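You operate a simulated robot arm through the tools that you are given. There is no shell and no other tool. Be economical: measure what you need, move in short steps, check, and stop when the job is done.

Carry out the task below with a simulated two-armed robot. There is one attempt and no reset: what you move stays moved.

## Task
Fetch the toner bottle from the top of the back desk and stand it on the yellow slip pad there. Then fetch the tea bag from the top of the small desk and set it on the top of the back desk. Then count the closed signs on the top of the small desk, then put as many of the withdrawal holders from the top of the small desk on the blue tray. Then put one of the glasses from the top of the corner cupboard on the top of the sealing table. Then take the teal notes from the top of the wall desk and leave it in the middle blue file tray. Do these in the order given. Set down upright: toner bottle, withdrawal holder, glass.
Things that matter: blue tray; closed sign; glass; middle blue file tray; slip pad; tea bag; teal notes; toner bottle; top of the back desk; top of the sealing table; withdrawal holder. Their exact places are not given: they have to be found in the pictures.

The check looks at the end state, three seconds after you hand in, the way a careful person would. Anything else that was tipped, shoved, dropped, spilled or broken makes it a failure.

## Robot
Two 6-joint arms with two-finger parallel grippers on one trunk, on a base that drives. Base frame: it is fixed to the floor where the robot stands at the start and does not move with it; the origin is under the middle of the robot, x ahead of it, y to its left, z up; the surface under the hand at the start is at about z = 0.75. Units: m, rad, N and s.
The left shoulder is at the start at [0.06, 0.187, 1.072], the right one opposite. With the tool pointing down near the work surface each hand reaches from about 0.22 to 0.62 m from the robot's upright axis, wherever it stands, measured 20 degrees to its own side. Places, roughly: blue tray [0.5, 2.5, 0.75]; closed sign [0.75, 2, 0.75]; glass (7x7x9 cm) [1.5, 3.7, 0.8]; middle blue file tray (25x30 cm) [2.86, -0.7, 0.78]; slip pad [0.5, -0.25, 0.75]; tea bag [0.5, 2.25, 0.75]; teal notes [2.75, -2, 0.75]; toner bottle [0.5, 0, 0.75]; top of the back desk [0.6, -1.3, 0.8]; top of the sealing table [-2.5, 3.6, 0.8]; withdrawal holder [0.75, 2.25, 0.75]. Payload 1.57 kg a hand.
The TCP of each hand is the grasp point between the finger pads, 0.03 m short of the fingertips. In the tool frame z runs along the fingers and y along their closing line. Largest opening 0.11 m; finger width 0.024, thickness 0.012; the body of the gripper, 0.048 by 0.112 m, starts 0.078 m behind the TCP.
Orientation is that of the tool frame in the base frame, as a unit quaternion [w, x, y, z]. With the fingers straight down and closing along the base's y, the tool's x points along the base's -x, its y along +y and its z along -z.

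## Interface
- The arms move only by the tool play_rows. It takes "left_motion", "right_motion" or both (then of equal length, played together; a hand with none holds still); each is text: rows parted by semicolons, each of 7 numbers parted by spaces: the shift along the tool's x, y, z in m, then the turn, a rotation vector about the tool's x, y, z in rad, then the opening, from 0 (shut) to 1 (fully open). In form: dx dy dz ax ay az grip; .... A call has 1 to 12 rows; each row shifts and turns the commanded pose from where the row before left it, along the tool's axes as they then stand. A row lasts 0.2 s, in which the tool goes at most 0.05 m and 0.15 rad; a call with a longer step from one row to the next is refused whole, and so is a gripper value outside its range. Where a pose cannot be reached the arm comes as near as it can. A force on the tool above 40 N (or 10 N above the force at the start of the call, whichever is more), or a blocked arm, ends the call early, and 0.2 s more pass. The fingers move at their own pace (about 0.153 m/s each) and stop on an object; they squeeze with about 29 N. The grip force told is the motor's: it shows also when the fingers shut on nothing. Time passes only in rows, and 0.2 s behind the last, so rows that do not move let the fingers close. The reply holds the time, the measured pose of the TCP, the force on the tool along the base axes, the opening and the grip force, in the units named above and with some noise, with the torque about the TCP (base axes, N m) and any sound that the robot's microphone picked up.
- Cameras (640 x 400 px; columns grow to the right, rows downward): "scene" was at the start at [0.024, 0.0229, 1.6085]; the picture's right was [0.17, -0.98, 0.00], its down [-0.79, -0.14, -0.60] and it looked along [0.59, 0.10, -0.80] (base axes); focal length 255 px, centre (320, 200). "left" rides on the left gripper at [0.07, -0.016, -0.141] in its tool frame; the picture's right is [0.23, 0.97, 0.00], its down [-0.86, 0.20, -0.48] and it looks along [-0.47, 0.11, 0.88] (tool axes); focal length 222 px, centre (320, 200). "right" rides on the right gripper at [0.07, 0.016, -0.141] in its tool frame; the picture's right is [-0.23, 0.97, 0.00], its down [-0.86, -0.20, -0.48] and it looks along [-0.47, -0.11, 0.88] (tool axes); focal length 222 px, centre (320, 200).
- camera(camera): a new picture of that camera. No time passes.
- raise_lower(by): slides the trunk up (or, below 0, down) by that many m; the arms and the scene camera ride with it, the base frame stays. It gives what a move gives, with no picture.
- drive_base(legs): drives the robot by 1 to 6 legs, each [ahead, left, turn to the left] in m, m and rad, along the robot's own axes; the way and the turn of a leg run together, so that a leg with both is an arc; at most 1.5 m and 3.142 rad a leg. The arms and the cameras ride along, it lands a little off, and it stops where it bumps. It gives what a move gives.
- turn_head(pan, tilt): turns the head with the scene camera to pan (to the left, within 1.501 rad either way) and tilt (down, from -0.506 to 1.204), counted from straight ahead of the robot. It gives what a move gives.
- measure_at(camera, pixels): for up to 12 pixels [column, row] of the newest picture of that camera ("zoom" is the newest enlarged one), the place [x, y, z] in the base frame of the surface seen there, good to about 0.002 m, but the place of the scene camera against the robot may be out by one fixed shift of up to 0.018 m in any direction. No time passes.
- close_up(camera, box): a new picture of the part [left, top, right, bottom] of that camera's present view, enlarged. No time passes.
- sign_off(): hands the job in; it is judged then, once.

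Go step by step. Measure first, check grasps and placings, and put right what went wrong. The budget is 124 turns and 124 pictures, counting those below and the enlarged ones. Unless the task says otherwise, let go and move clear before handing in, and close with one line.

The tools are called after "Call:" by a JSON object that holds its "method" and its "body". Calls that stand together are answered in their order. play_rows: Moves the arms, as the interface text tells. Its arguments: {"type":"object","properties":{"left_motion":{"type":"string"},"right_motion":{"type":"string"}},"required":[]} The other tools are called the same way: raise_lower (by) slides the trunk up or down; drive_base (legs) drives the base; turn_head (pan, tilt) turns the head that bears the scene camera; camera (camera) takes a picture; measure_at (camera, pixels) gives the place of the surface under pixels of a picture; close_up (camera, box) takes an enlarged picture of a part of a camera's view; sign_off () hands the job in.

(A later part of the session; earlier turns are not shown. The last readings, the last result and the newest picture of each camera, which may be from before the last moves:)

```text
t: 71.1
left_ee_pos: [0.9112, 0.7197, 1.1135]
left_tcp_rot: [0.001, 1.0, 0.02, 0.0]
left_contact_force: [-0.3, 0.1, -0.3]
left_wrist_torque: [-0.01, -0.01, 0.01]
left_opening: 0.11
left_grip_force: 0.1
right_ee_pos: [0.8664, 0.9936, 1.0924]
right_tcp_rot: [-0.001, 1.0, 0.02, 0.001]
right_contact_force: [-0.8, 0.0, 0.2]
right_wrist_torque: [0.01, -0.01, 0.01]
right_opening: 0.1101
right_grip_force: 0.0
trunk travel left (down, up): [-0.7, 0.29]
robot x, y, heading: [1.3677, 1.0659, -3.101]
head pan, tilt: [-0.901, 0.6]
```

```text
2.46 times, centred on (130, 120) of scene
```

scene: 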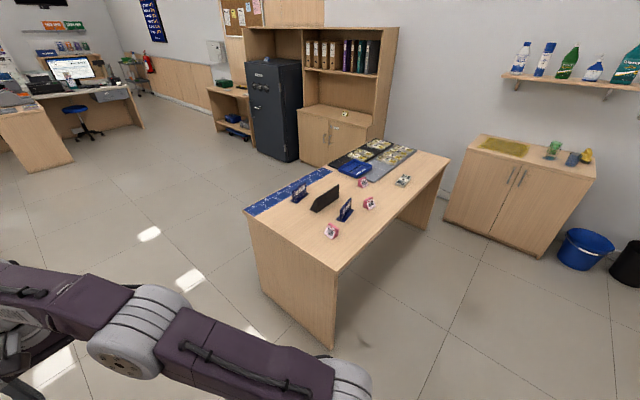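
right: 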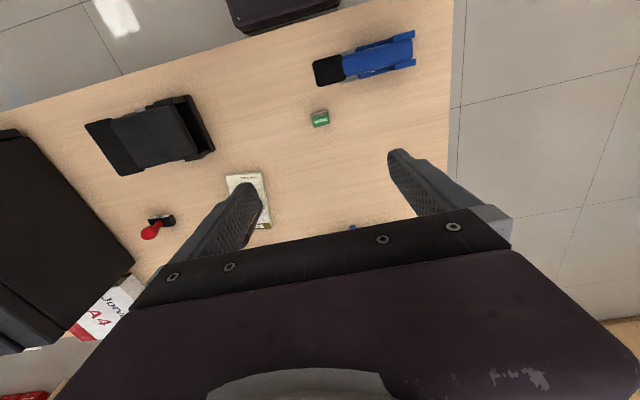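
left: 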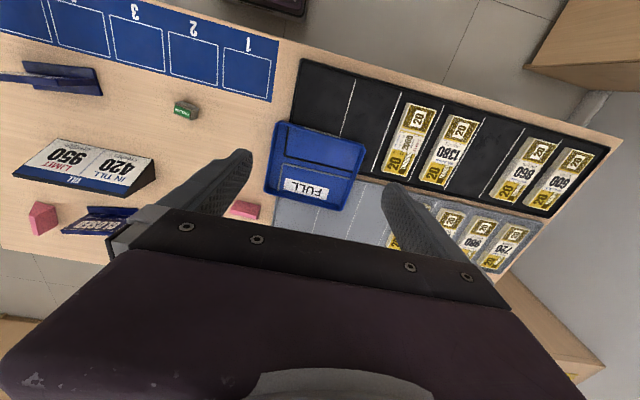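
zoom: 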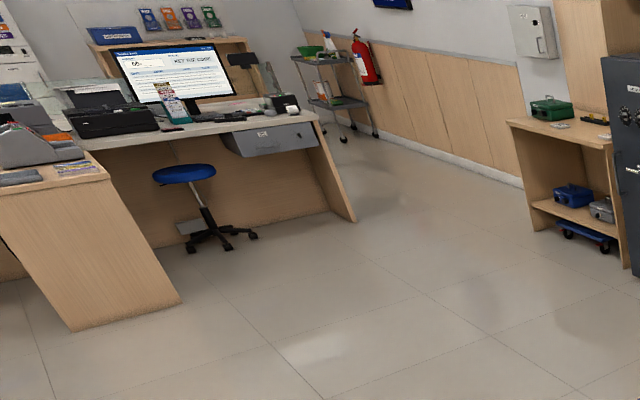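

From here I see two closed signs and three withdrawal holders (700, 810, 590), all wedge-shaped. Two are needed. I'll drive to face the desk from this side and take 810 and 700.

Call:
{"method": "drive_base", "body": {"legs": [[0, -1.05, -0.041], [0.06, 0, 0]]}}

Call:
{"method": "turn_head", "body": {"pan": 0, "tilt": 0.9}}

Call:
{"method": "camera", "body": {"camera": "scene"}}

Call:
{"method": "camera", "body": {"camera": "right"}}

Call:
{"method": "camera", "body": {"camera": "left"}}

```text
t: 77.1
left_ee_pos: [0.8205, 1.7916, 1.1152]
left_tcp_rot: [0.0, 1.0, -0.006, -0.001]
left_contact_force: [1.1, 0.9, 0.1]
left_wrist_torque: [0.0, -0.01, -0.01]
left_opening: 0.1103
left_grip_force: 0.0
right_ee_pos: [0.7894, 2.0682, 1.0938]
right_tcp_rot: [0.001, 1.0, -0.006, -0.001]
right_contact_force: [-0.4, -0.4, 0.4]
right_wrist_torque: [0.0, 0.03, 0.03]
right_opening: 0.1101
right_grip_force: 0.0
trunk travel left (down, up): [-0.7, 0.29]
robot x, y, heading: [1.2933, 2.1128, 3.128]
head pan, tilt: [-0.901, 0.6]
```

```text
t: 78.3
left_ee_pos: [0.8173, 1.792, 1.1138]
left_tcp_rot: [0.001, 1.0, -0.007, 0.0]
left_contact_force: [-0.2, 0.2, 0.0]
left_wrist_torque: [0.01, 0.01, -0.02]
left_opening: 0.1101
left_grip_force: 0.1
right_ee_pos: [0.7869, 2.068, 1.092]
right_tcp_rot: [0.0, 1.0, -0.005, 0.0]
right_contact_force: [-0.2, 0.3, 0.2]
right_wrist_torque: [-0.02, -0.01, 0.04]
right_opening: 0.1099
right_grip_force: 0.1
trunk travel left (down, up): [-0.7, 0.29]
robot x, y, heading: [1.2942, 2.1104, 3.135]
head pan, tilt: [0.0, 0.901]
```

```text
92 pictures are left
```

scene: 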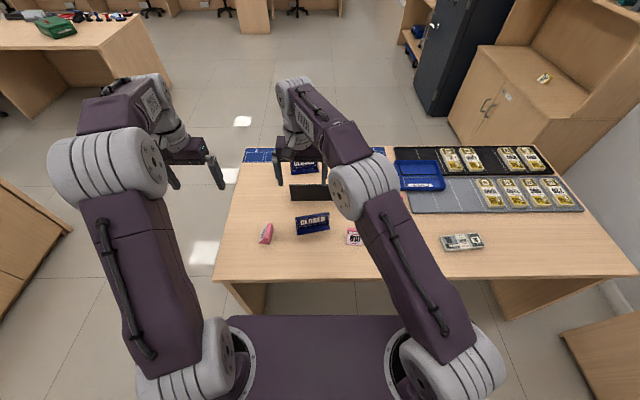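

```text
91 pictures are left
```

right: 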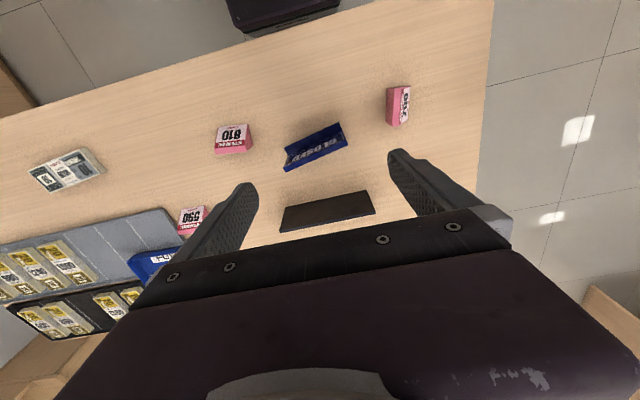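

```text
90 pictures are left
```

left: 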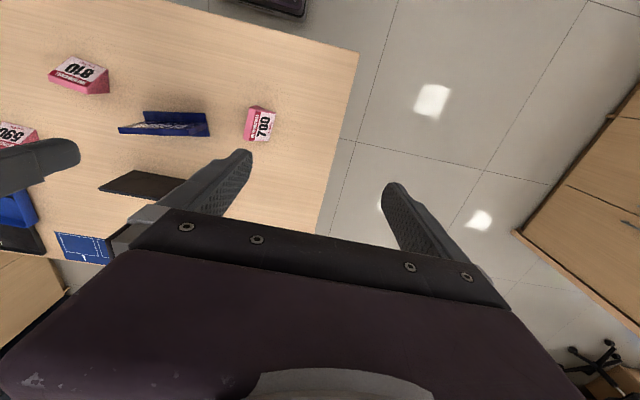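

Call:
{"method": "close_up", "body": {"camera": "right", "box": [190, 70, 430, 220]}}

Call:
{"method": "close_up", "body": {"camera": "left", "box": [20, 40, 300, 215]}}

Call:
{"method": "measure_at", "body": {"camera": "left", "pixels": [[245, 107], [244, 140], [273, 108], [270, 141], [258, 125], [248, 122], [55, 60], [50, 85], [95, 62], [108, 68], [90, 92], [78, 88]]}}

Call:
{"method": "measure_at", "body": {"camera": "right", "pixels": [[217, 127], [250, 127], [253, 150], [216, 152], [232, 148], [234, 130], [387, 88], [408, 88], [390, 125], [408, 122], [390, 105], [404, 105]]}}

```text
2.67 times, centred on (310, 145) of right
```

zoom: 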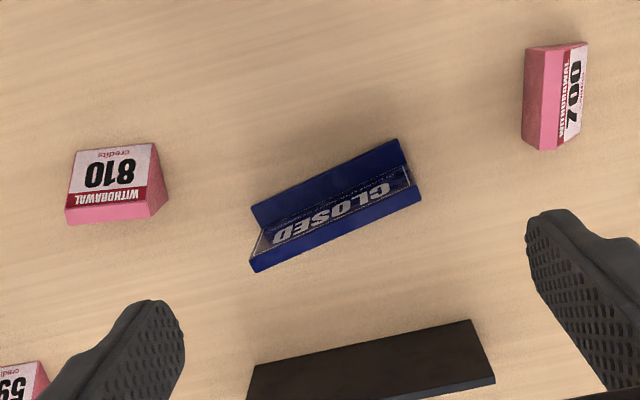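

```text
2.29 times, centred on (160, 128) of left
```

zoom: 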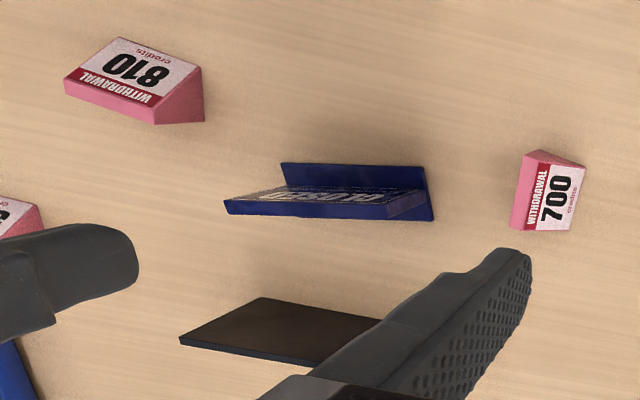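

```text
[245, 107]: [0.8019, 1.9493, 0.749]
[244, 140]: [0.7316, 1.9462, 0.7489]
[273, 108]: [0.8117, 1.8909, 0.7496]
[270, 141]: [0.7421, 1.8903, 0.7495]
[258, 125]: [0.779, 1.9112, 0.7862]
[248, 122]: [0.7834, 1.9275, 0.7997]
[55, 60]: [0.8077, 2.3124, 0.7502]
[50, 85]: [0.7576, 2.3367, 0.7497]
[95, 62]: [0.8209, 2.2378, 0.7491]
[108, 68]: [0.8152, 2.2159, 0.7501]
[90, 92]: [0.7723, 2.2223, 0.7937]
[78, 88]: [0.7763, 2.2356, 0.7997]
```

```text
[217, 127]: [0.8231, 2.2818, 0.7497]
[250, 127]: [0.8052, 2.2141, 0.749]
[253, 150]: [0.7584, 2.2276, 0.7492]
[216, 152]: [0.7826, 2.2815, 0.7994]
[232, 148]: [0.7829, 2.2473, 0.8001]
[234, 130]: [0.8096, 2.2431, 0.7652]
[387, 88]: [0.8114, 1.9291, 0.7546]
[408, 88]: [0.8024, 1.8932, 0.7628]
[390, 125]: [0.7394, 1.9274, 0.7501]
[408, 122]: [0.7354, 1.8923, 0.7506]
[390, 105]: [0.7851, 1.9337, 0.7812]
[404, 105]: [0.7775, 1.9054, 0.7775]
```

Both holders are wedges about 0.065 wide and 0.05 high. The 810 ridge runs roughly along y and the 700 ridge roughly along x. I'll measure the ridge lines precisely in the newest (left) enlargement.

Call:
{"method": "measure_at", "body": {"camera": "zoom", "pixels": [[68, 83], [152, 106], [122, 40], [197, 66], [203, 120], [520, 160], [512, 225], [532, 152], [526, 227], [583, 170], [570, 232], [430, 215]]}}

Call:
{"method": "close_up", "body": {"camera": "left", "box": [220, 90, 300, 150]}}

```text
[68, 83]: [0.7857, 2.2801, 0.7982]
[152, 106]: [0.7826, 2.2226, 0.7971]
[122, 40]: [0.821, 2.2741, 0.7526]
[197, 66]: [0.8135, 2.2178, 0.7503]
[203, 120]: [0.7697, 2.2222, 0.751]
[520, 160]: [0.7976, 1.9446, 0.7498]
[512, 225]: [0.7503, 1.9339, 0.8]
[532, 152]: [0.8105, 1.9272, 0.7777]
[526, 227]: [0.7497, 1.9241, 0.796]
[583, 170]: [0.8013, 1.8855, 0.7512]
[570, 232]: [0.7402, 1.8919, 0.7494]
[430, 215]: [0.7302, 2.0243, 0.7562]
```

```text
6.67 times, centred on (260, 120) of left
```

zoom: 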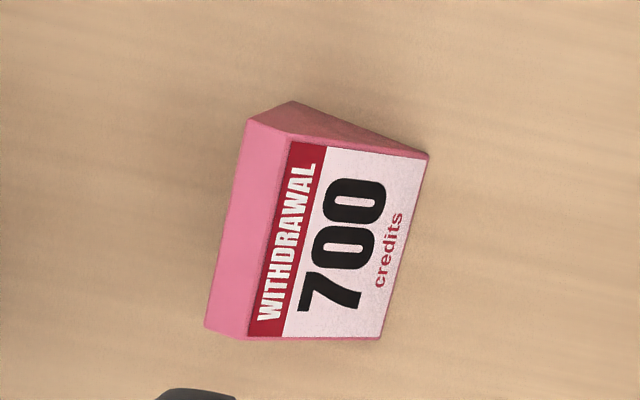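

Call:
{"method": "measure_at", "body": {"camera": "zoom", "pixels": [[252, 128], [212, 320], [290, 145], [250, 330], [422, 158], [378, 332], [245, 230], [290, 240], [355, 250], [294, 106]]}}

```text
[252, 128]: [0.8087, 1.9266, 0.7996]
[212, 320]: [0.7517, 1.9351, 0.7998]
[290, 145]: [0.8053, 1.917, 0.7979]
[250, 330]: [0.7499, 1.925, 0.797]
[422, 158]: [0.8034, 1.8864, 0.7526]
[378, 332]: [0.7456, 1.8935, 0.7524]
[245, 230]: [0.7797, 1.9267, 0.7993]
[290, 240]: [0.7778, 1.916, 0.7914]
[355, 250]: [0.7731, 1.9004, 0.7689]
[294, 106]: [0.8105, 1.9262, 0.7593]
```

700's centre is about (0.778, 1.913) with its ridge at -0.13 rad. 810's centre is about (0.795, 2.250), needing a small yaw of 0.088. I'll move both hands over their holders, turning the left hand about 1.45 rad.

Call:
{"method": "play_rows", "body": {"right_motion": "0.0012 -0.0363 0 0 0 0 1; 0.0012 -0.0363 0 0 0 0 1; 0.0012 -0.0363 0 0 0 0 1; 0.0012 -0.0363 0 0 0 0 1; 0.0012 -0.0363 0 0 0 0 1; 0 0 0 0 0 0.088 1; 0 0 0.044 0 0 0 1; 0 0 0.044 0 0 0 1; 0 0 0.044 0 0 0 1; 0 0 0.044 0 0 0 1; 0 0 0 0 0 0 1; 0 0 0 0 0 0 1", "left_motion": "-0.0136 -0.0405 0 0 0 0 1; -0.0136 -0.0405 0 0 0 0 1; -0.0136 -0.0405 0 0 0 0 1; 0 0 0 0 0 -0.145 1; 0 0 0 0 0 -0.145 1; 0 0 0 0 0 -0.145 1; 0 0 0 0 0 -0.145 1; 0 0 0 0 0 -0.145 1; 0 0 0 0 0 -0.145 1; 0 0 0 0 0 -0.145 1; 0 0 0 0 0 -0.145 1; 0 0 0 0 0 -0.145 1"}}

Call:
{"method": "camera", "body": {"camera": "right"}}

Call:
{"method": "camera", "body": {"camera": "left"}}

```text
t: 80.9
left_ee_pos: [0.7785, 1.9128, 1.1135]
left_tcp_rot: [0.0, 0.797, 0.604, 0.001]
left_contact_force: [0.3, 0.5, 0.1]
left_wrist_torque: [0.01, -0.01, 0.03]
left_opening: 0.11
left_grip_force: 0.1
right_ee_pos: [0.797, 2.2509, 0.9146]
right_tcp_rot: [0.001, 0.999, -0.05, 0.0]
right_contact_force: [-0.1, 0.6, -1.4]
right_wrist_torque: [0.01, 0.0, 0.0]
right_opening: 0.1099
right_grip_force: 0.1
trunk travel left (down, up): [-0.7, 0.29]
robot x, y, heading: [1.295, 2.1126, 3.128]
head pan, tilt: [0.0, 0.901]
```

```text
86 pictures are left
```

right: 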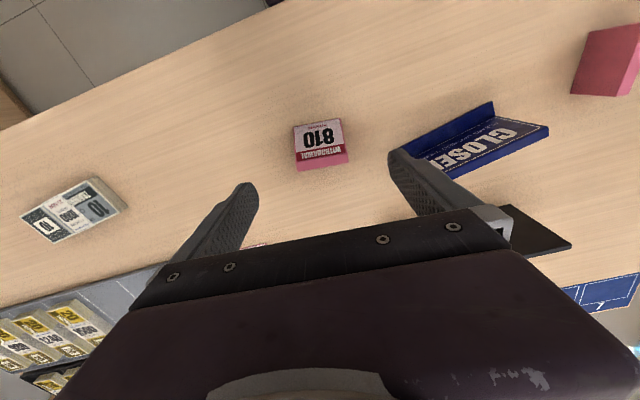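

```text
85 pictures are left
```

left: 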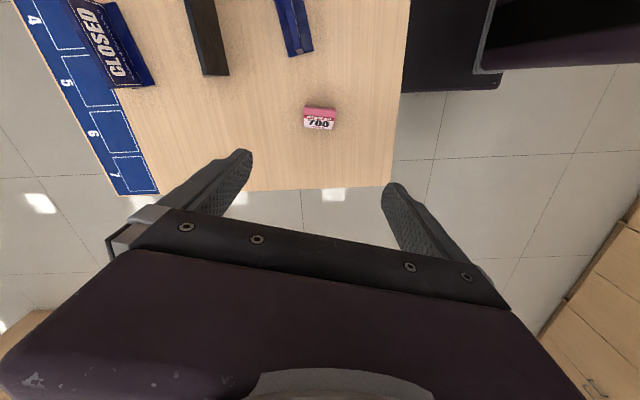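

The right finger's tip comes near the closed sign's end at (393,150). I'll measure that clearance and the 810 corners.

Call:
{"method": "measure_at", "body": {"camera": "right", "pixels": [[395, 150], [430, 163], [488, 106], [400, 145], [294, 126], [341, 119], [297, 166], [348, 158], [320, 163], [318, 135]]}}

Call:
{"method": "measure_at", "body": {"camera": "left", "pixels": [[306, 107], [334, 110], [305, 128], [333, 131], [320, 112], [290, 55], [312, 50]]}}

Call:
{"method": "close_up", "body": {"camera": "right", "box": [260, 90, 460, 215]}}

```text
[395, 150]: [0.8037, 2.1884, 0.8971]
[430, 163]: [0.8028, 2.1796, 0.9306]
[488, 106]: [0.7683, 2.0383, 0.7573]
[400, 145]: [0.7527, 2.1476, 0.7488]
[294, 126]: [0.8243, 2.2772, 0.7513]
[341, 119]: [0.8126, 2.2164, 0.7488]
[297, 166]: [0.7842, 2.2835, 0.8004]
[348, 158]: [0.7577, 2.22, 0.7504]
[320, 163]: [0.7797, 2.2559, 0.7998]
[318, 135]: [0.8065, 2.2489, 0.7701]
```

```text
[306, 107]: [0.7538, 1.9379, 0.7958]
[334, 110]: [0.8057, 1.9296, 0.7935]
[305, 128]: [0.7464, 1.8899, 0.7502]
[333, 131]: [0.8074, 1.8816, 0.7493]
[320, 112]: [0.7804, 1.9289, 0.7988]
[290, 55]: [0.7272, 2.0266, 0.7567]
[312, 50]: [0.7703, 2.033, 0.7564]
```

```text
3.20 times, centred on (360, 152) of right
```

zoom: 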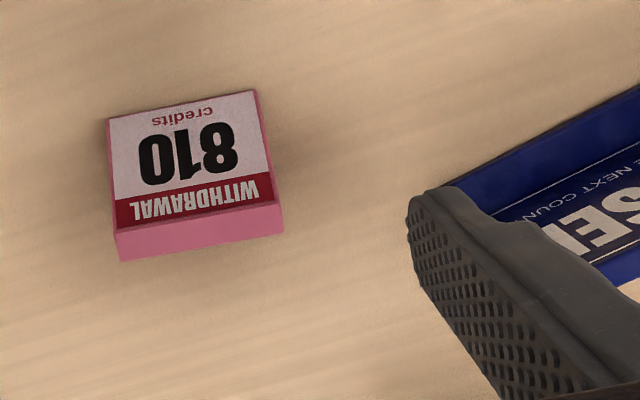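

The sign's near end is at y≤2.147 and the right finger's outside is at 2.183, so it clears, and I'll narrow the opening anyway. Right: descend and grip 810. Left: finish the yaw and lower to about 0.9.

Call:
{"method": "play_rows", "body": {"right_motion": "-0.005 -0.001 0 0 0 0 0.8; 0 0 0 0 0 0 0.8; 0 0 0.045 0 0 0 0.8; 0 0 0.045 0 0 0 0.8; 0 0 0.03 0 0 0 0.8; 0 0 0.0075 0 0 0 0.8; 0 0 0 0 0 0 0; 0 0 0 0 0 0 0; 0 0 0 0 0 0 0", "left_motion": "0 0 0 0 0 -0.145 0.8; 0.004 0 0 0 0 0 0.8; 0 0 0.04 0 0 0 0.8; 0 0 0.045 0 0 0 0.8; 0 0 0.045 0 0 0 0.8; 0 0 0.045 0 0 0 0.8; 0 0 0.03 0 0 0 0.8; 0 0 0 0 0 0 0.8; 0 0 0 0 0 0 0.8"}}

Call:
{"method": "camera", "body": {"camera": "right"}}

Call:
{"method": "camera", "body": {"camera": "left"}}

```text
t: 82.9
left_ee_pos: [0.78, 1.9186, 0.9063]
left_tcp_rot: [0.0, 0.752, 0.659, 0.0]
left_contact_force: [-0.1, 0.0, 0.3]
left_wrist_torque: [0.02, -0.03, -0.01]
left_opening: 0.0881
left_grip_force: 0.1
right_ee_pos: [0.7894, 2.2507, 0.7876]
right_tcp_rot: [0.0, 0.999, -0.049, 0.0]
right_contact_force: [-0.1, 1.3, 0.0]
right_wrist_torque: [0.0, -0.03, 0.02]
right_opening: 0.0637
right_grip_force: 29.3
trunk travel left (down, up): [-0.7, 0.29]
robot x, y, heading: [1.2966, 2.1126, 3.129]
head pan, tilt: [0.0, 0.901]
```

```text
83 pictures are left
```

right: 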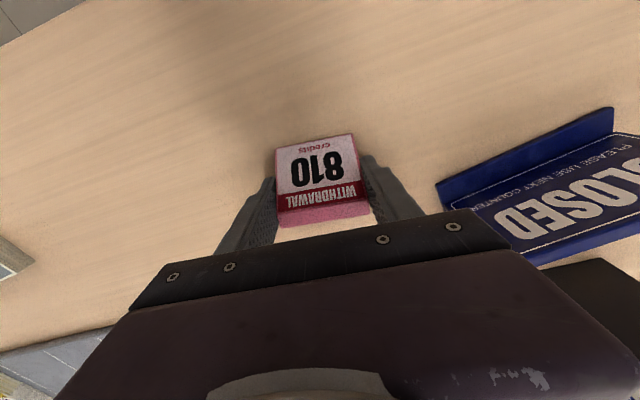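

```text
82 pictures are left
```

left: 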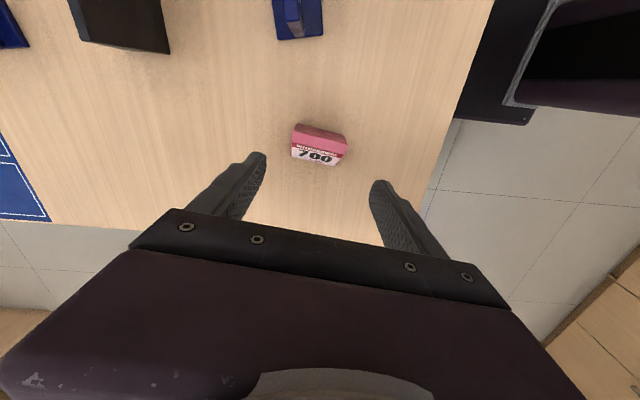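

810 is gripped cleanly. The left hand is aligned over 700, so I'll descend and grip while the right lifts.

Call:
{"method": "play_rows", "body": {"left_motion": "0 0 0.045 0 0 0 0.8; 0 0 0.045 0 0 0 0.8; 0 0 0.029 0 0 0 0.8; 0 0 0 0 0 0 0.8; 0 0 0 0 0 0 0; 0 0 0 0 0 0 0; 0 0 0 0 0 0 0; 0 0 -0.04 0 0 0 0; 0 0 -0.045 0 0 0 0; 0 0 -0.045 0 0 0 0; 0 0 -0.045 0 0 0 0; 0 0 -0.045 0 0 0 0", "right_motion": "0 0 -0.03 0 0 0 0; 0 0 -0.04 0 0 0 0; 0 0 -0.04 0 0 0 0; 0 0 -0.04 0 0 0 0; 0 0 -0.04 0 0 0 0; 0 0 -0.04 0 0 0 0; 0 0 0 0 0 0 0; 0 0 0 0 0 0 0; 0 0 0 0 0 0 0; 0 0 0 0 0 0 0; 0 0 0 0 0 0 0; 0 0 0 0 0 0 0"}}

Call:
{"method": "camera", "body": {"camera": "left"}}

Call:
{"method": "camera", "body": {"camera": "right"}}

```text
t: 85.5
left_ee_pos: [0.7814, 1.9138, 1.0083]
left_tcp_rot: [0.0, 0.753, 0.658, 0.0]
left_contact_force: [-0.8, 0.1, -1.7]
left_wrist_torque: [-0.01, 0.01, 0.01]
left_opening: 0.0635
left_grip_force: 29.0
right_ee_pos: [0.7888, 2.2552, 1.0178]
right_tcp_rot: [0.0, 0.999, -0.049, 0.001]
right_contact_force: [0.4, -1.1, -0.9]
right_wrist_torque: [-0.02, -0.01, -0.02]
right_opening: 0.0637
right_grip_force: 28.7
trunk travel left (down, up): [-0.7, 0.29]
robot x, y, heading: [1.2958, 2.1129, 3.128]
head pan, tilt: [0.0, 0.901]
```

```text
81 pictures are left
```

left: 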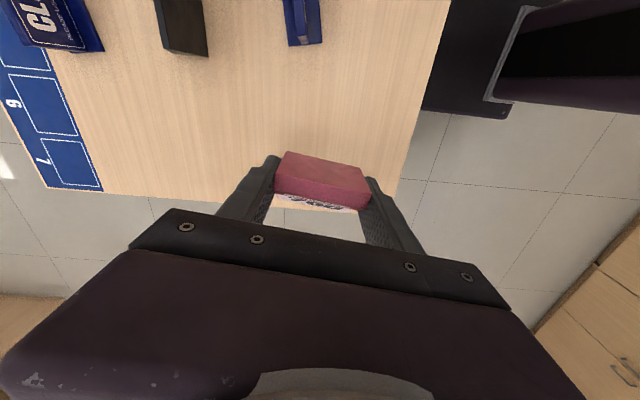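

```text
80 pictures are left
```

right: 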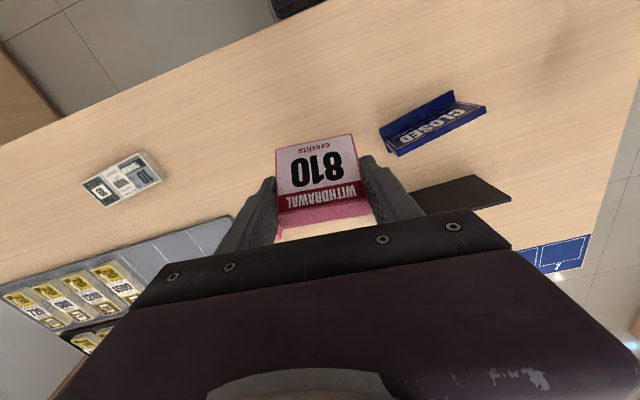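

Both holders are held at 0.0635. I'll enlarge the left one to see whether 700 is level in the grip.

Call:
{"method": "close_up", "body": {"camera": "left", "box": [230, 120, 420, 240]}}

Call:
{"method": "measure_at", "body": {"camera": "left", "pixels": [[290, 155], [360, 168], [280, 190], [365, 208], [280, 195], [320, 170], [320, 190], [320, 180]]}}

Call:
{"method": "measure_at", "body": {"camera": "right", "pixels": [[278, 150], [352, 136], [285, 215], [370, 205], [320, 142], [320, 170], [325, 205], [325, 218]]}}

```text
3.33 times, centred on (325, 180) of left
```

zoom: 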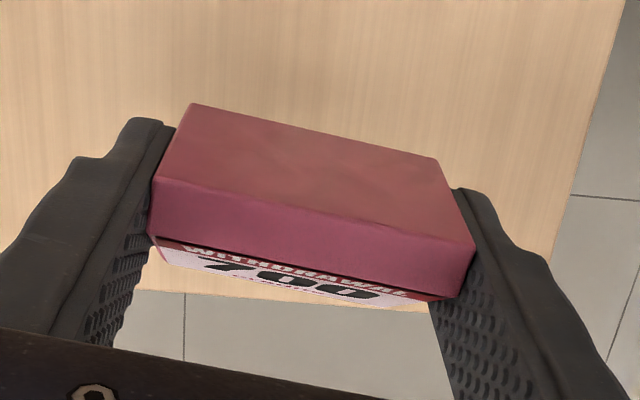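

```text
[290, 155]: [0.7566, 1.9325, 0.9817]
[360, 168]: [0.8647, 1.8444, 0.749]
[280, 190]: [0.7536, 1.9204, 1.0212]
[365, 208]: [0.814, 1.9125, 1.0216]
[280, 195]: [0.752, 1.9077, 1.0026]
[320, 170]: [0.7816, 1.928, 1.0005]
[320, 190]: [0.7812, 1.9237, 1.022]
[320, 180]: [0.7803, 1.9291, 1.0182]
```

```text
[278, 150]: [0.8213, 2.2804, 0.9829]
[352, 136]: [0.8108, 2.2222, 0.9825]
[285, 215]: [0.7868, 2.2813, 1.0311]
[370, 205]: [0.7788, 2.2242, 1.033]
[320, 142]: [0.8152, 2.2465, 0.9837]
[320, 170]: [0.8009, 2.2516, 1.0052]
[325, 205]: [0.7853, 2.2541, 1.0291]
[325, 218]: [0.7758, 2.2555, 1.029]
```

Both are level in the grip. I'll drive around the desk's end to the other side, where the tray is.

Call:
{"method": "drive_base", "body": {"legs": [[-0.1, 0, 0], [0, 1.05, 0], [1.5, 0, 0], [0, 0, -3.128], [0, 1.45, 0]]}}

Call:
{"method": "camera", "body": {"camera": "scene"}}

```text
t: 112.7
left_ee_pos: [0.3557, 2.6906, 1.0078]
left_tcp_rot: [-0.001, -0.675, 0.738, 0.001]
left_contact_force: [0.3, 0.4, -1.6]
left_wrist_torque: [0.0, 0.03, 0.01]
left_opening: 0.0635
left_grip_force: 29.0
right_ee_pos: [0.361, 2.3496, 1.0172]
right_tcp_rot: [0.0, 0.03, 1.0, 0.0]
right_contact_force: [0.5, -0.5, -0.8]
right_wrist_torque: [0.0, 0.01, 0.0]
right_opening: 0.0633
right_grip_force: 29.1
trunk travel left (down, up): [-0.7, 0.29]
robot x, y, heading: [-0.1502, 2.4727, 0.028]
head pan, tilt: [0.0, 0.901]
```

```text
78 pictures are left
```

scene: 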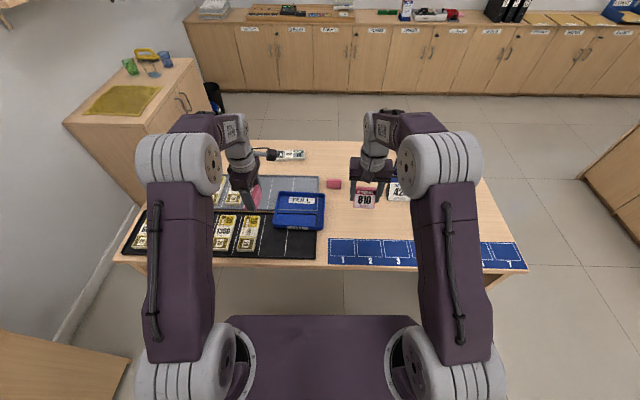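

The tray shows at (299,208). I'll nudge forward and left, then measure the tray closely.

Call:
{"method": "drive_base", "body": {"legs": [[0.1, 0.1, -0.028]]}}

Call:
{"method": "camera", "body": {"camera": "scene"}}

Call:
{"method": "close_up", "body": {"camera": "scene", "box": [230, 170, 390, 270]}}

Call:
{"method": "camera", "body": {"camera": "right"}}

```text
t: 114.0
left_ee_pos: [0.4614, 2.7767, 1.0096]
left_tcp_rot: [0.001, -0.663, 0.748, 0.0]
left_contact_force: [-0.2, 0.4, -0.5]
left_wrist_torque: [0.0, 0.0, -0.01]
left_opening: 0.0633
left_grip_force: 29.1
right_ee_pos: [0.4557, 2.4369, 1.0192]
right_tcp_rot: [-0.001, 0.044, 0.999, 0.001]
right_contact_force: [-0.7, 0.1, -1.2]
right_wrist_torque: [0.02, -0.04, 0.02]
right_opening: 0.0636
right_grip_force: 29.3
trunk travel left (down, up): [-0.7, 0.29]
robot x, y, heading: [-0.0502, 2.5719, -0.003]
head pan, tilt: [0.0, 0.901]
```

```text
77 pictures are left
```

scene: 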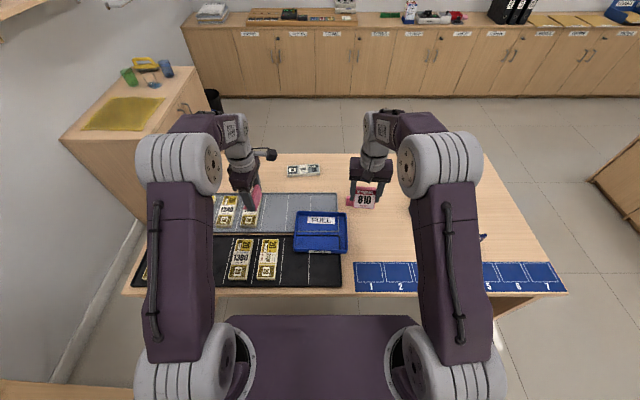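

```text
4.00 times, centred on (310, 220) of scene
```

zoom: 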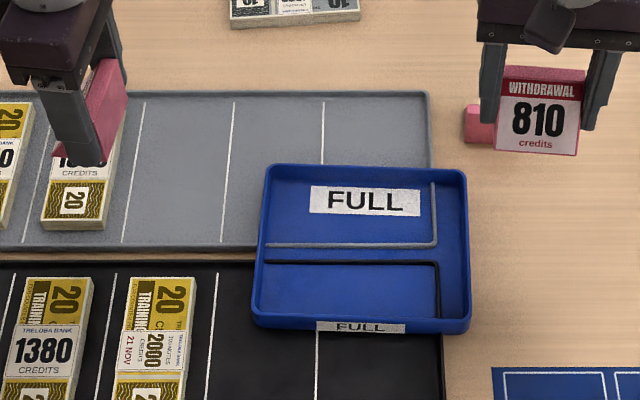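

```text
75 pictures are left
```

right: 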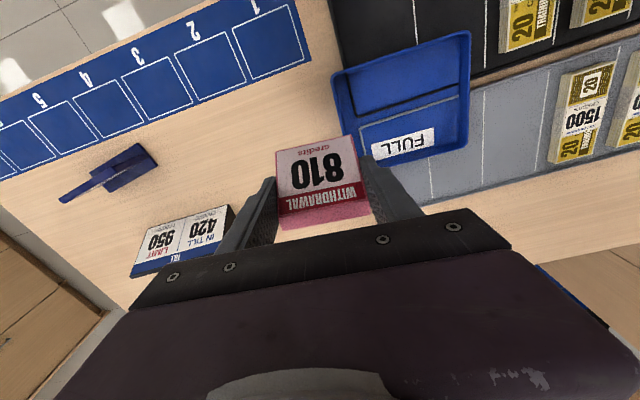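

Call:
{"method": "measure_at", "body": {"camera": "right", "pixels": [[333, 80], [470, 33], [468, 140], [345, 90], [400, 75], [405, 120], [440, 75], [450, 120], [375, 150], [395, 105]]}}

Call:
{"method": "measure_at", "body": {"camera": "zoom", "pixels": [[270, 170], [463, 172], [258, 320], [466, 325], [300, 180], [400, 230], [350, 254], [350, 290], [300, 310], [452, 250], [350, 245], [350, 262]]}}

```text
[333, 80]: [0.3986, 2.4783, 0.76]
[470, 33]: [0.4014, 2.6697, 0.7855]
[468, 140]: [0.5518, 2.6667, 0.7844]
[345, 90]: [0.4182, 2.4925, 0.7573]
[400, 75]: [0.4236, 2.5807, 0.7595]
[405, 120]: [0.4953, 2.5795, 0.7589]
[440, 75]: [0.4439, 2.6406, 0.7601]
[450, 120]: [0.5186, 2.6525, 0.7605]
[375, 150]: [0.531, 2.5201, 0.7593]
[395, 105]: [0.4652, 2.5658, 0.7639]
```

```text
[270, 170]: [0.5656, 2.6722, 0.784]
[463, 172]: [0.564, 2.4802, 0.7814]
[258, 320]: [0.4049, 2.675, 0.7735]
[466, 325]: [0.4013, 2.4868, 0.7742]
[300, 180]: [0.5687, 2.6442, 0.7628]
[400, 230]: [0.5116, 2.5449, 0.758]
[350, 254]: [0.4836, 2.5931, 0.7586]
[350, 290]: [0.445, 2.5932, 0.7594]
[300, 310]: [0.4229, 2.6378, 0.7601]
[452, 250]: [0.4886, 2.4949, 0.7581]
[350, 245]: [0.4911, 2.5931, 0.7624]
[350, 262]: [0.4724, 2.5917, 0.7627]
```

The tray floor is at z≈0.759, with two 4 mm ridges at x≈0.472 and 0.491, so there are a near and a far pocket. I'd put one holder in each. First I'll check the clearance to the furniture at lower left, then shift forward and left for reach.

Call:
{"method": "measure_at", "body": {"camera": "scene", "pixels": [[60, 385], [90, 385], [20, 385], [130, 290], [350, 293]]}}

```text
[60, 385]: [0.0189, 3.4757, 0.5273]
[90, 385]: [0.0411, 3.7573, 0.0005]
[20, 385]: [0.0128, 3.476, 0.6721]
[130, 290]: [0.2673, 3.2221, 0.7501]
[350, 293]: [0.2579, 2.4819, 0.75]
```

The desk edge is at x≈0.26, so the base can go to about x=0. I'll drive 0.045 forward and 0.12 left.

Call:
{"method": "drive_base", "body": {"legs": [[0.045, 0.12, 0.003]]}}

```text
t: 115.3
left_ee_pos: [0.5058, 2.898, 1.0088]
left_tcp_rot: [0.001, -0.665, 0.747, 0.0]
left_contact_force: [0.3, -0.1, -0.9]
left_wrist_torque: [-0.01, -0.03, 0.02]
left_opening: 0.0633
left_grip_force: 29.2
right_ee_pos: [0.5028, 2.5566, 1.0177]
right_tcp_rot: [-0.001, 0.042, 0.999, 0.001]
right_contact_force: [0.2, 0.4, -1.3]
right_wrist_torque: [0.01, -0.02, 0.0]
right_opening: 0.063
right_grip_force: 29.2
trunk travel left (down, up): [-0.7, 0.29]
robot x, y, heading: [-0.0056, 2.6912, 0.002]
head pan, tilt: [0.0, 0.901]
```

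I'll straighten the right hand over the far pocket, start down, and turn the left hand back to closing along y.

Call:
{"method": "play_rows", "body": {"right_motion": "0 0 0 0 0 -0.084 0; -0.014 0.0167 0 0 0 0 0; -0.014 0.0167 0 0 0 0 0; 0 0 0.04 0 0 0 0; 0 0 0.04 0 0 0 0; 0 0 0.04 0 0 0 0; 0 0 0.04 0 0 0 0; 0 0 0.03 0 0 0 0; 0 0 0 0 0 0 0; 0 0 0 0 0 0 0", "left_motion": "0 0 0 0 0 0.1456 0; 0 0 0 0 0 0.1456 0; 0 0 0 0 0 0.1456 0; 0 0 0 0 0 0.1456 0; 0 0 0 0 0 0.1456 0; 0 0 0 0 0 0.1456 0; 0 0 0 0 0 0.1456 0; 0 0 0 0 0 0.1456 0; 0 0 0 0 0 0.1456 0; 0 0 0 0 0 0.1456 0"}}

Call:
{"method": "camera", "body": {"camera": "right"}}

```text
t: 117.5
left_ee_pos: [0.5056, 2.8977, 1.0072]
left_tcp_rot: [0.0, 0.002, 1.0, -0.001]
left_contact_force: [0.0, -0.3, -1.0]
left_wrist_torque: [0.0, -0.01, 0.0]
left_opening: 0.0632
left_grip_force: 29.0
right_ee_pos: [0.5293, 2.5916, 0.8287]
right_tcp_rot: [0.0, 0.0, 1.0, 0.0]
right_contact_force: [-0.5, -0.3, -0.8]
right_wrist_torque: [-0.02, -0.02, -0.03]
right_opening: 0.0634
right_grip_force: 29.3
trunk travel left (down, up): [-0.7, 0.29]
robot x, y, heading: [-0.009, 2.6932, 0.002]
head pan, tilt: [0.0, 0.901]
```

```text
74 pictures are left
```

right: 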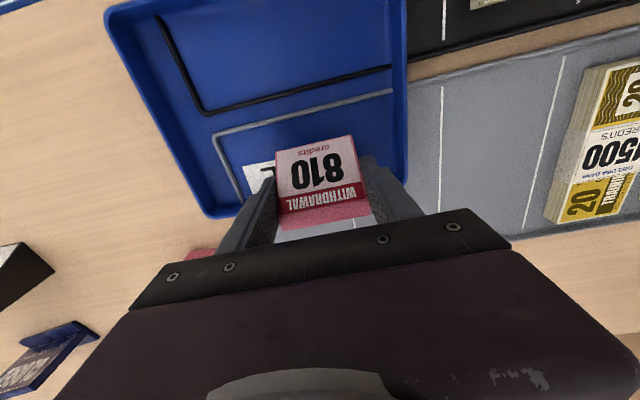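

The holder is over the far pocket. I'll shift 0.007 away from the right-hand wall and descend toward the floor.

Call:
{"method": "play_rows", "body": {"right_motion": "0 -0.007 0.01 0 0 0 0; 0 0 0.012 0 0 0 0; 0 0 0.006 0 0 0 0; 0 0 0 0 0 0 0"}}

Call:
{"method": "camera", "body": {"camera": "right"}}

```text
t: 118.5
left_ee_pos: [0.5063, 2.899, 1.0076]
left_tcp_rot: [0.001, 0.001, 1.0, 0.0]
left_contact_force: [0.0, 0.6, -1.1]
left_wrist_torque: [-0.02, -0.03, 0.01]
left_opening: 0.0633
left_grip_force: 29.4
right_ee_pos: [0.5307, 2.5835, 0.7994]
right_tcp_rot: [0.0, 0.0, 1.0, 0.0]
right_contact_force: [-0.7, -0.4, -1.2]
right_wrist_torque: [0.02, 0.02, 0.01]
right_opening: 0.0635
right_grip_force: 29.0
trunk travel left (down, up): [-0.7, 0.29]
robot x, y, heading: [-0.0086, 2.6927, 0.003]
head pan, tilt: [0.0, 0.901]
```

```text
73 pictures are left
```

right: 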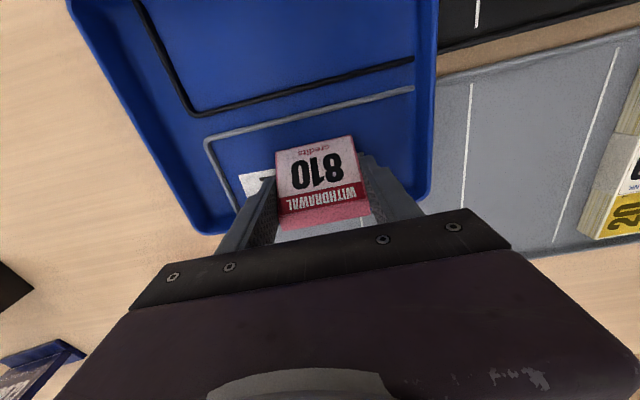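

Call:
{"method": "play_rows", "body": {"right_motion": "0 0 0.0015 0 0 0 0; 0 0 0.0015 0 0 0 0; 0 0 0.001 0 0 0 0; 0 0 0 0 0 0 0"}}

```text
t: 119.5
left_ee_pos: [0.504, 2.8987, 1.0084]
left_tcp_rot: [0.001, 0.001, 1.0, 0.0]
left_contact_force: [-0.4, -0.3, 0.5]
left_wrist_torque: [-0.02, 0.01, -0.03]
left_opening: 0.0634
left_grip_force: 28.7
right_ee_pos: [0.5306, 2.584, 0.7979]
right_tcp_rot: [0.001, 0.001, 1.0, 0.0]
right_contact_force: [-0.5, -2.7, 10.4]
right_wrist_torque: [0.27, 0.14, 0.06]
right_opening: 0.0635
right_grip_force: 28.9
trunk travel left (down, up): [-0.7, 0.29]
robot x, y, heading: [-0.0052, 2.6896, 0.004]
head pan, tilt: [0.0, 0.901]
```

Contact at 10 N. I'll ease off 1 mm, open modestly and rise.

Call:
{"method": "play_rows", "body": {"right_motion": "0 0 -0.0005 0 0 0 0; 0 0 0 0 0 0 0.72; 0 0 0 0 0 0 0.72; 0 0 -0.02 0 0 0 0.72; 0 0 -0.05 0 0 0 0.72; 0 0 -0.05 0 0 0 0.72; 0 0 -0.05 0 0 0 0.72; 0 0 -0.05 0 0 0 0.72; 0 0 -0.03 0 0 0 0.72; 0 0 0 0 0 0 0.72"}}

Call:
{"method": "camera", "body": {"camera": "right"}}

```text
t: 121.7
left_ee_pos: [0.5063, 2.8991, 1.0073]
left_tcp_rot: [0.0, 0.001, 1.0, -0.001]
left_contact_force: [-0.1, 0.3, -0.8]
left_wrist_torque: [0.0, 0.0, 0.02]
left_opening: 0.0632
left_grip_force: 29.0
right_ee_pos: [0.5303, 2.5839, 1.0472]
right_tcp_rot: [0.0, -0.001, 1.0, 0.0]
right_contact_force: [0.5, -0.3, -0.9]
right_wrist_torque: [-0.02, -0.03, 0.01]
right_opening: 0.0789
right_grip_force: 0.0
trunk travel left (down, up): [-0.7, 0.29]
robot x, y, heading: [-0.0062, 2.6938, 0.004]
head pan, tilt: [0.0, 0.901]
```

```text
72 pictures are left
```

right: 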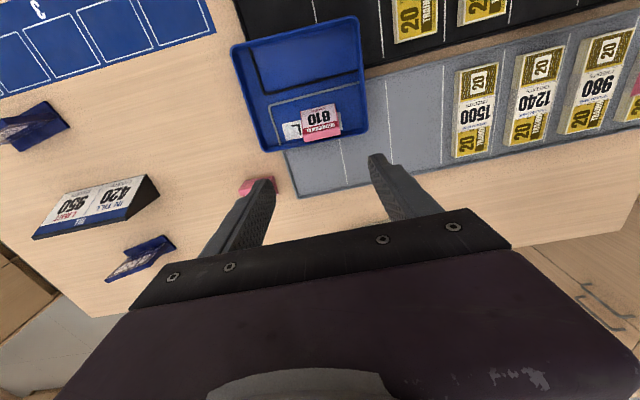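

810 stands in the far pocket at (322,120). I'll measure the near pocket's limits for 700.

Call:
{"method": "close_up", "body": {"camera": "right", "box": [220, 5, 380, 155]}}

Call:
{"method": "measure_at", "body": {"camera": "zoom", "pixels": [[130, 115], [180, 160], [160, 340], [200, 330], [280, 140], [280, 200], [280, 300], [260, 322], [420, 60], [420, 240], [430, 160], [360, 380]]}}

```text
2.67 times, centred on (300, 80) of right
```

zoom: 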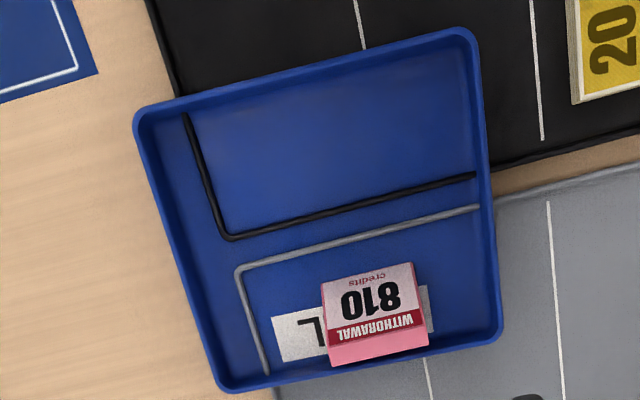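

```text
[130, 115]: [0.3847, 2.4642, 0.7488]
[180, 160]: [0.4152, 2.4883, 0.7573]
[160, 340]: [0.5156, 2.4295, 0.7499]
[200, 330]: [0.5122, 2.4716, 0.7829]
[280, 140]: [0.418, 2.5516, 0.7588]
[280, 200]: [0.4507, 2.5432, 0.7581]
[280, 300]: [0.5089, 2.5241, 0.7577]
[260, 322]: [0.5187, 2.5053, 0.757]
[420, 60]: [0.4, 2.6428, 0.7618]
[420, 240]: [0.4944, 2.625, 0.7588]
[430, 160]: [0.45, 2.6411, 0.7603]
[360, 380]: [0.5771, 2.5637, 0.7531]
```

The near pocket spans x≈0.40–0.463, so the left TCP should be at (0.426, 2.585). I'll move the right hand aside, bring the left over and start down.

Call:
{"method": "play_rows", "body": {"right_motion": "0 -0.045 0 0 0 0 0.72; 0 -0.045 0 0 0 0 0.72; 0 -0.045 0 0 0 0 0.72; 0 -0.045 0 0 0 0 0.72; 0 -0.045 0 0 0 0 0.72; 0 -0.03 0 0 0 0 0.72; 0 0 0 0 0 0 0.72; 0 0 0 0 0 0 0.72; 0 0 0 0 0 0 0.72; 0 0 0 0 0 0 0.72; 0 0 0 0 0 0 0.72; 0 0 0 0 0 0 0.72", "left_motion": "0.01 -0.0393 0 0 0 0 0; 0.01 -0.0393 0 0 0 0 0; 0.01 -0.0393 0 0 0 0 0; 0.01 -0.0393 0 0 0 0 0; 0.01 -0.0393 0 0 0 0 0; 0.01 -0.0393 0 0 0 0 0; 0.01 -0.0393 0 0 0 0 0; 0.01 -0.0393 0 0 0 0 0; 0 0 0.045 0 0 0 0; 0 0 0.045 0 0 0 0; 0 0 0.045 0 0 0 0; 0 0 0.035 0 0 0 0"}}

Call:
{"method": "camera", "body": {"camera": "left"}}

```text
t: 124.3
left_ee_pos: [0.4246, 2.5849, 0.8357]
left_tcp_rot: [0.0, 0.001, 1.0, 0.0]
left_contact_force: [0.1, -0.5, -0.4]
left_wrist_torque: [0.01, -0.01, -0.01]
left_opening: 0.0635
left_grip_force: 29.2
right_ee_pos: [0.531, 2.3307, 1.0454]
right_tcp_rot: [0.0, 0.0, 1.0, 0.0]
right_contact_force: [-0.3, 0.3, -0.8]
right_wrist_torque: [-0.02, 0.03, -0.02]
right_opening: 0.0794
right_grip_force: 0.1
trunk travel left (down, up): [-0.7, 0.29]
robot x, y, heading: [-0.0071, 2.6938, 0.002]
head pan, tilt: [0.0, 0.901]
```

```text
70 pictures are left
```

left: 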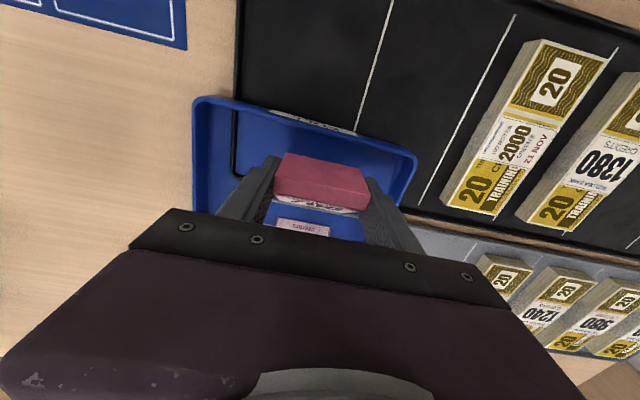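

Call:
{"method": "play_rows", "body": {"left_motion": "-0.001 0 0.015 0 0 0 0; 0 0 0.015 0 0 0 0; 0 0 0.005 0 0 0 0; 0 0 0 0 0 0 0"}}

Call:
{"method": "camera", "body": {"camera": "left"}}

```text
t: 125.3
left_ee_pos: [0.4267, 2.5843, 0.803]
left_tcp_rot: [0.0, 0.001, 1.0, 0.0]
left_contact_force: [0.5, -0.6, -0.8]
left_wrist_torque: [0.0, -0.01, 0.01]
left_opening: 0.0635
left_grip_force: 28.7
right_ee_pos: [0.5311, 2.3289, 1.0456]
right_tcp_rot: [0.0, -0.001, 1.0, -0.001]
right_contact_force: [0.0, -0.4, 1.1]
right_wrist_torque: [0.0, -0.02, 0.02]
right_opening: 0.0792
right_grip_force: 0.1
trunk travel left (down, up): [-0.7, 0.29]
robot x, y, heading: [-0.0043, 2.6909, 0.007]
head pan, tilt: [0.0, 0.901]
```

```text
69 pictures are left
```

left: 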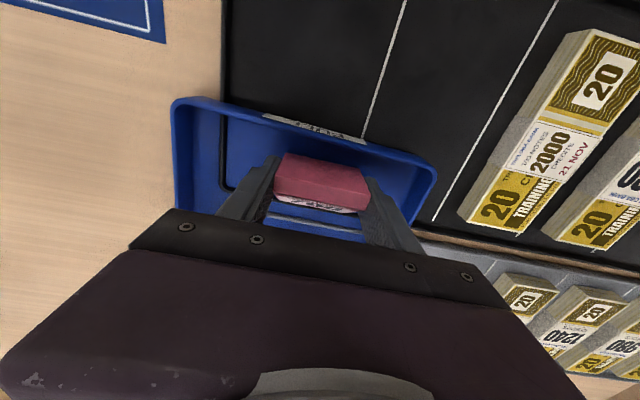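

Call:
{"method": "play_rows", "body": {"left_motion": "0 0 0.002 0 0 0 0; 0 0 0.002 0 0 0 0; 0 0 0.0015 0 0 0 0; 0 0 0 0 0 0 0"}}

```text
t: 126.3
left_ee_pos: [0.425, 2.586, 0.7978]
left_tcp_rot: [-0.001, 0.0, 1.0, -0.001]
left_contact_force: [0.4, 0.1, -0.3]
left_wrist_torque: [0.02, 0.0, 0.02]
left_opening: 0.0633
left_grip_force: 28.8
right_ee_pos: [0.53, 2.3293, 1.0474]
right_tcp_rot: [0.0, 0.0, 1.0, 0.001]
right_contact_force: [0.2, -0.2, 0.0]
right_wrist_torque: [0.02, 0.04, -0.04]
right_opening: 0.079
right_grip_force: 0.0
trunk travel left (down, up): [-0.7, 0.29]
robot x, y, heading: [-0.0046, 2.6943, 0.002]
head pan, tilt: [0.0, 0.901]
```

Call:
{"method": "play_rows", "body": {"left_motion": "0 0 0.0015 0 0 0 0; 0 0 0.0015 0 0 0 0; 0 0 0 0 0 0 0"}}

```text
t: 127.1
left_ee_pos: [0.4266, 2.5837, 0.7963]
left_tcp_rot: [0.001, 0.001, 1.0, 0.0]
left_contact_force: [-1.0, 1.5, 8.6]
left_wrist_torque: [0.34, 0.01, 0.05]
left_opening: 0.0634
left_grip_force: 28.9
right_ee_pos: [0.5302, 2.3298, 1.0465]
right_tcp_rot: [0.001, 0.0, 1.0, 0.001]
right_contact_force: [-1.0, 0.3, 0.1]
right_wrist_torque: [-0.02, -0.02, 0.0]
right_opening: 0.0788
right_grip_force: 0.1
trunk travel left (down, up): [-0.7, 0.29]
robot x, y, heading: [-0.0108, 2.6934, 0.005]
head pan, tilt: [0.0, 0.901]
```

Contact at 8.6 N. Release and rise.

Call:
{"method": "play_rows", "body": {"left_motion": "0 0 -0.0005 0 0 0 0; 0 0 0 0 0 0 0.72; 0 0 0 0 0 0 0.72; 0 0 -0.02 0 0 0 0.72; 0 0 -0.05 0 0 0 0.72; 0 0 -0.05 0 0 0 0.72; 0 0 -0.05 0 0 0 0.72; 0 0 -0.05 0 0 0 0.72; 0 0 -0.05 0 0 0 1; 0 0 -0.03 0 0 0 1; 0 0 0 0 0 0 1"}}

Call:
{"method": "camera", "body": {"camera": "left"}}

Call:
{"method": "turn_head", "body": {"pan": 0.6, "tilt": 0.5}}

Call:
{"method": "camera", "body": {"camera": "scene"}}

```text
t: 129.5
left_ee_pos: [0.4249, 2.5856, 1.0936]
left_tcp_rot: [0.0, 0.001, 1.0, -0.001]
left_contact_force: [-0.5, -0.3, 0.1]
left_wrist_torque: [-0.02, 0.01, -0.02]
left_opening: 0.1099
left_grip_force: 0.1
right_ee_pos: [0.5309, 2.3298, 1.0462]
right_tcp_rot: [0.0, -0.001, 1.0, 0.0]
right_contact_force: [-0.5, -0.4, 0.3]
right_wrist_torque: [0.01, 0.0, 0.01]
right_opening: 0.0792
right_grip_force: 0.0
trunk travel left (down, up): [-0.7, 0.29]
robot x, y, heading: [-0.0066, 2.6936, 0.005]
head pan, tilt: [0.0, 0.901]
```

```text
68 pictures are left
```

left: 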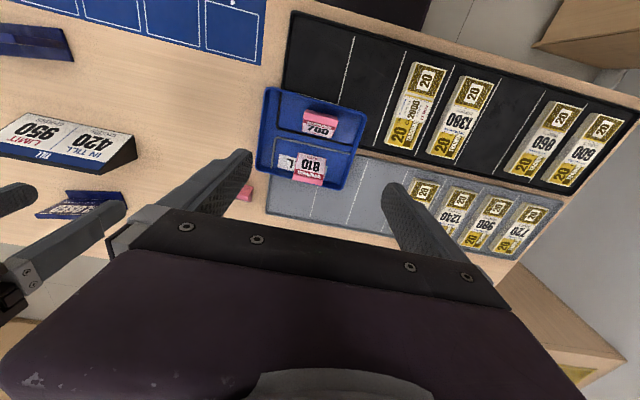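

```text
t: 130.5
left_ee_pos: [0.4254, 2.5834, 1.0941]
left_tcp_rot: [0.001, 0.001, 1.0, 0.0]
left_contact_force: [0.5, 0.5, 1.1]
left_wrist_torque: [0.02, -0.02, -0.01]
left_opening: 0.11
left_grip_force: 0.0
right_ee_pos: [0.5317, 2.33, 1.0465]
right_tcp_rot: [0.0, 0.001, 1.0, 0.0]
right_contact_force: [1.1, 0.0, 0.6]
right_wrist_torque: [-0.02, -0.01, -0.02]
right_opening: 0.0791
right_grip_force: 0.1
trunk travel left (down, up): [-0.7, 0.29]
robot x, y, heading: [-0.0066, 2.6938, 0.004]
head pan, tilt: [0.6, 0.499]
```

```text
67 pictures are left
```

scene: 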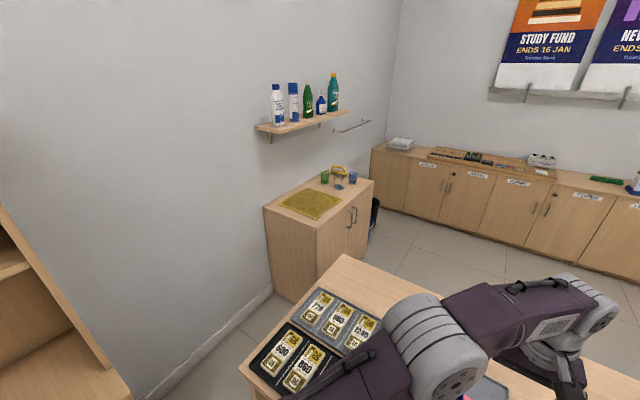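

Both holders stand in the tray. Next are the glasses on the corner cupboard at (340,178), which I'll enlarge and measure.

Call:
{"method": "close_up", "body": {"camera": "scene", "box": [255, 145, 405, 240]}}

Call:
{"method": "measure_at", "body": {"camera": "zoom", "pixels": [[295, 130], [355, 165], [415, 135], [365, 108], [235, 250], [330, 270], [500, 160], [300, 150], [355, 185], [420, 150]]}}

```text
4.21 times, centred on (330, 192) of scene
```

zoom: 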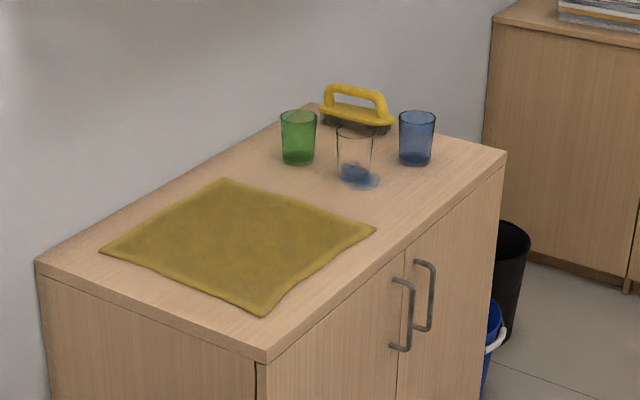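

```text
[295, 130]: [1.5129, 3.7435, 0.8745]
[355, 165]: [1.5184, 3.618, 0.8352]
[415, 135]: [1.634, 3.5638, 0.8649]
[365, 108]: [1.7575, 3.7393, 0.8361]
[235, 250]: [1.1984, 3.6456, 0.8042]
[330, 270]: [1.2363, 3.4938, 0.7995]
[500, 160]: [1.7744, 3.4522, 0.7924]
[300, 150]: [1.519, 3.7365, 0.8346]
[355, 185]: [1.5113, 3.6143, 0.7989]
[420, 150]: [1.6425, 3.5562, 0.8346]
```

Call:
{"method": "measure_at", "body": {"camera": "scene", "pixels": [[390, 200], [430, 225], [480, 230], [500, 240], [375, 240], [376, 210], [400, 245], [340, 262], [300, 290]]}}

```text
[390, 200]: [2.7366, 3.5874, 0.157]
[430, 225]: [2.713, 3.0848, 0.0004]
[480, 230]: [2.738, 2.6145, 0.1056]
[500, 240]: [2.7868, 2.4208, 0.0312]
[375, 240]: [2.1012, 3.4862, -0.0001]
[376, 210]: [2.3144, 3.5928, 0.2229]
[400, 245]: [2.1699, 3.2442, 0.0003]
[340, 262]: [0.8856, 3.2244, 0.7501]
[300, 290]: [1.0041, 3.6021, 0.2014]
```

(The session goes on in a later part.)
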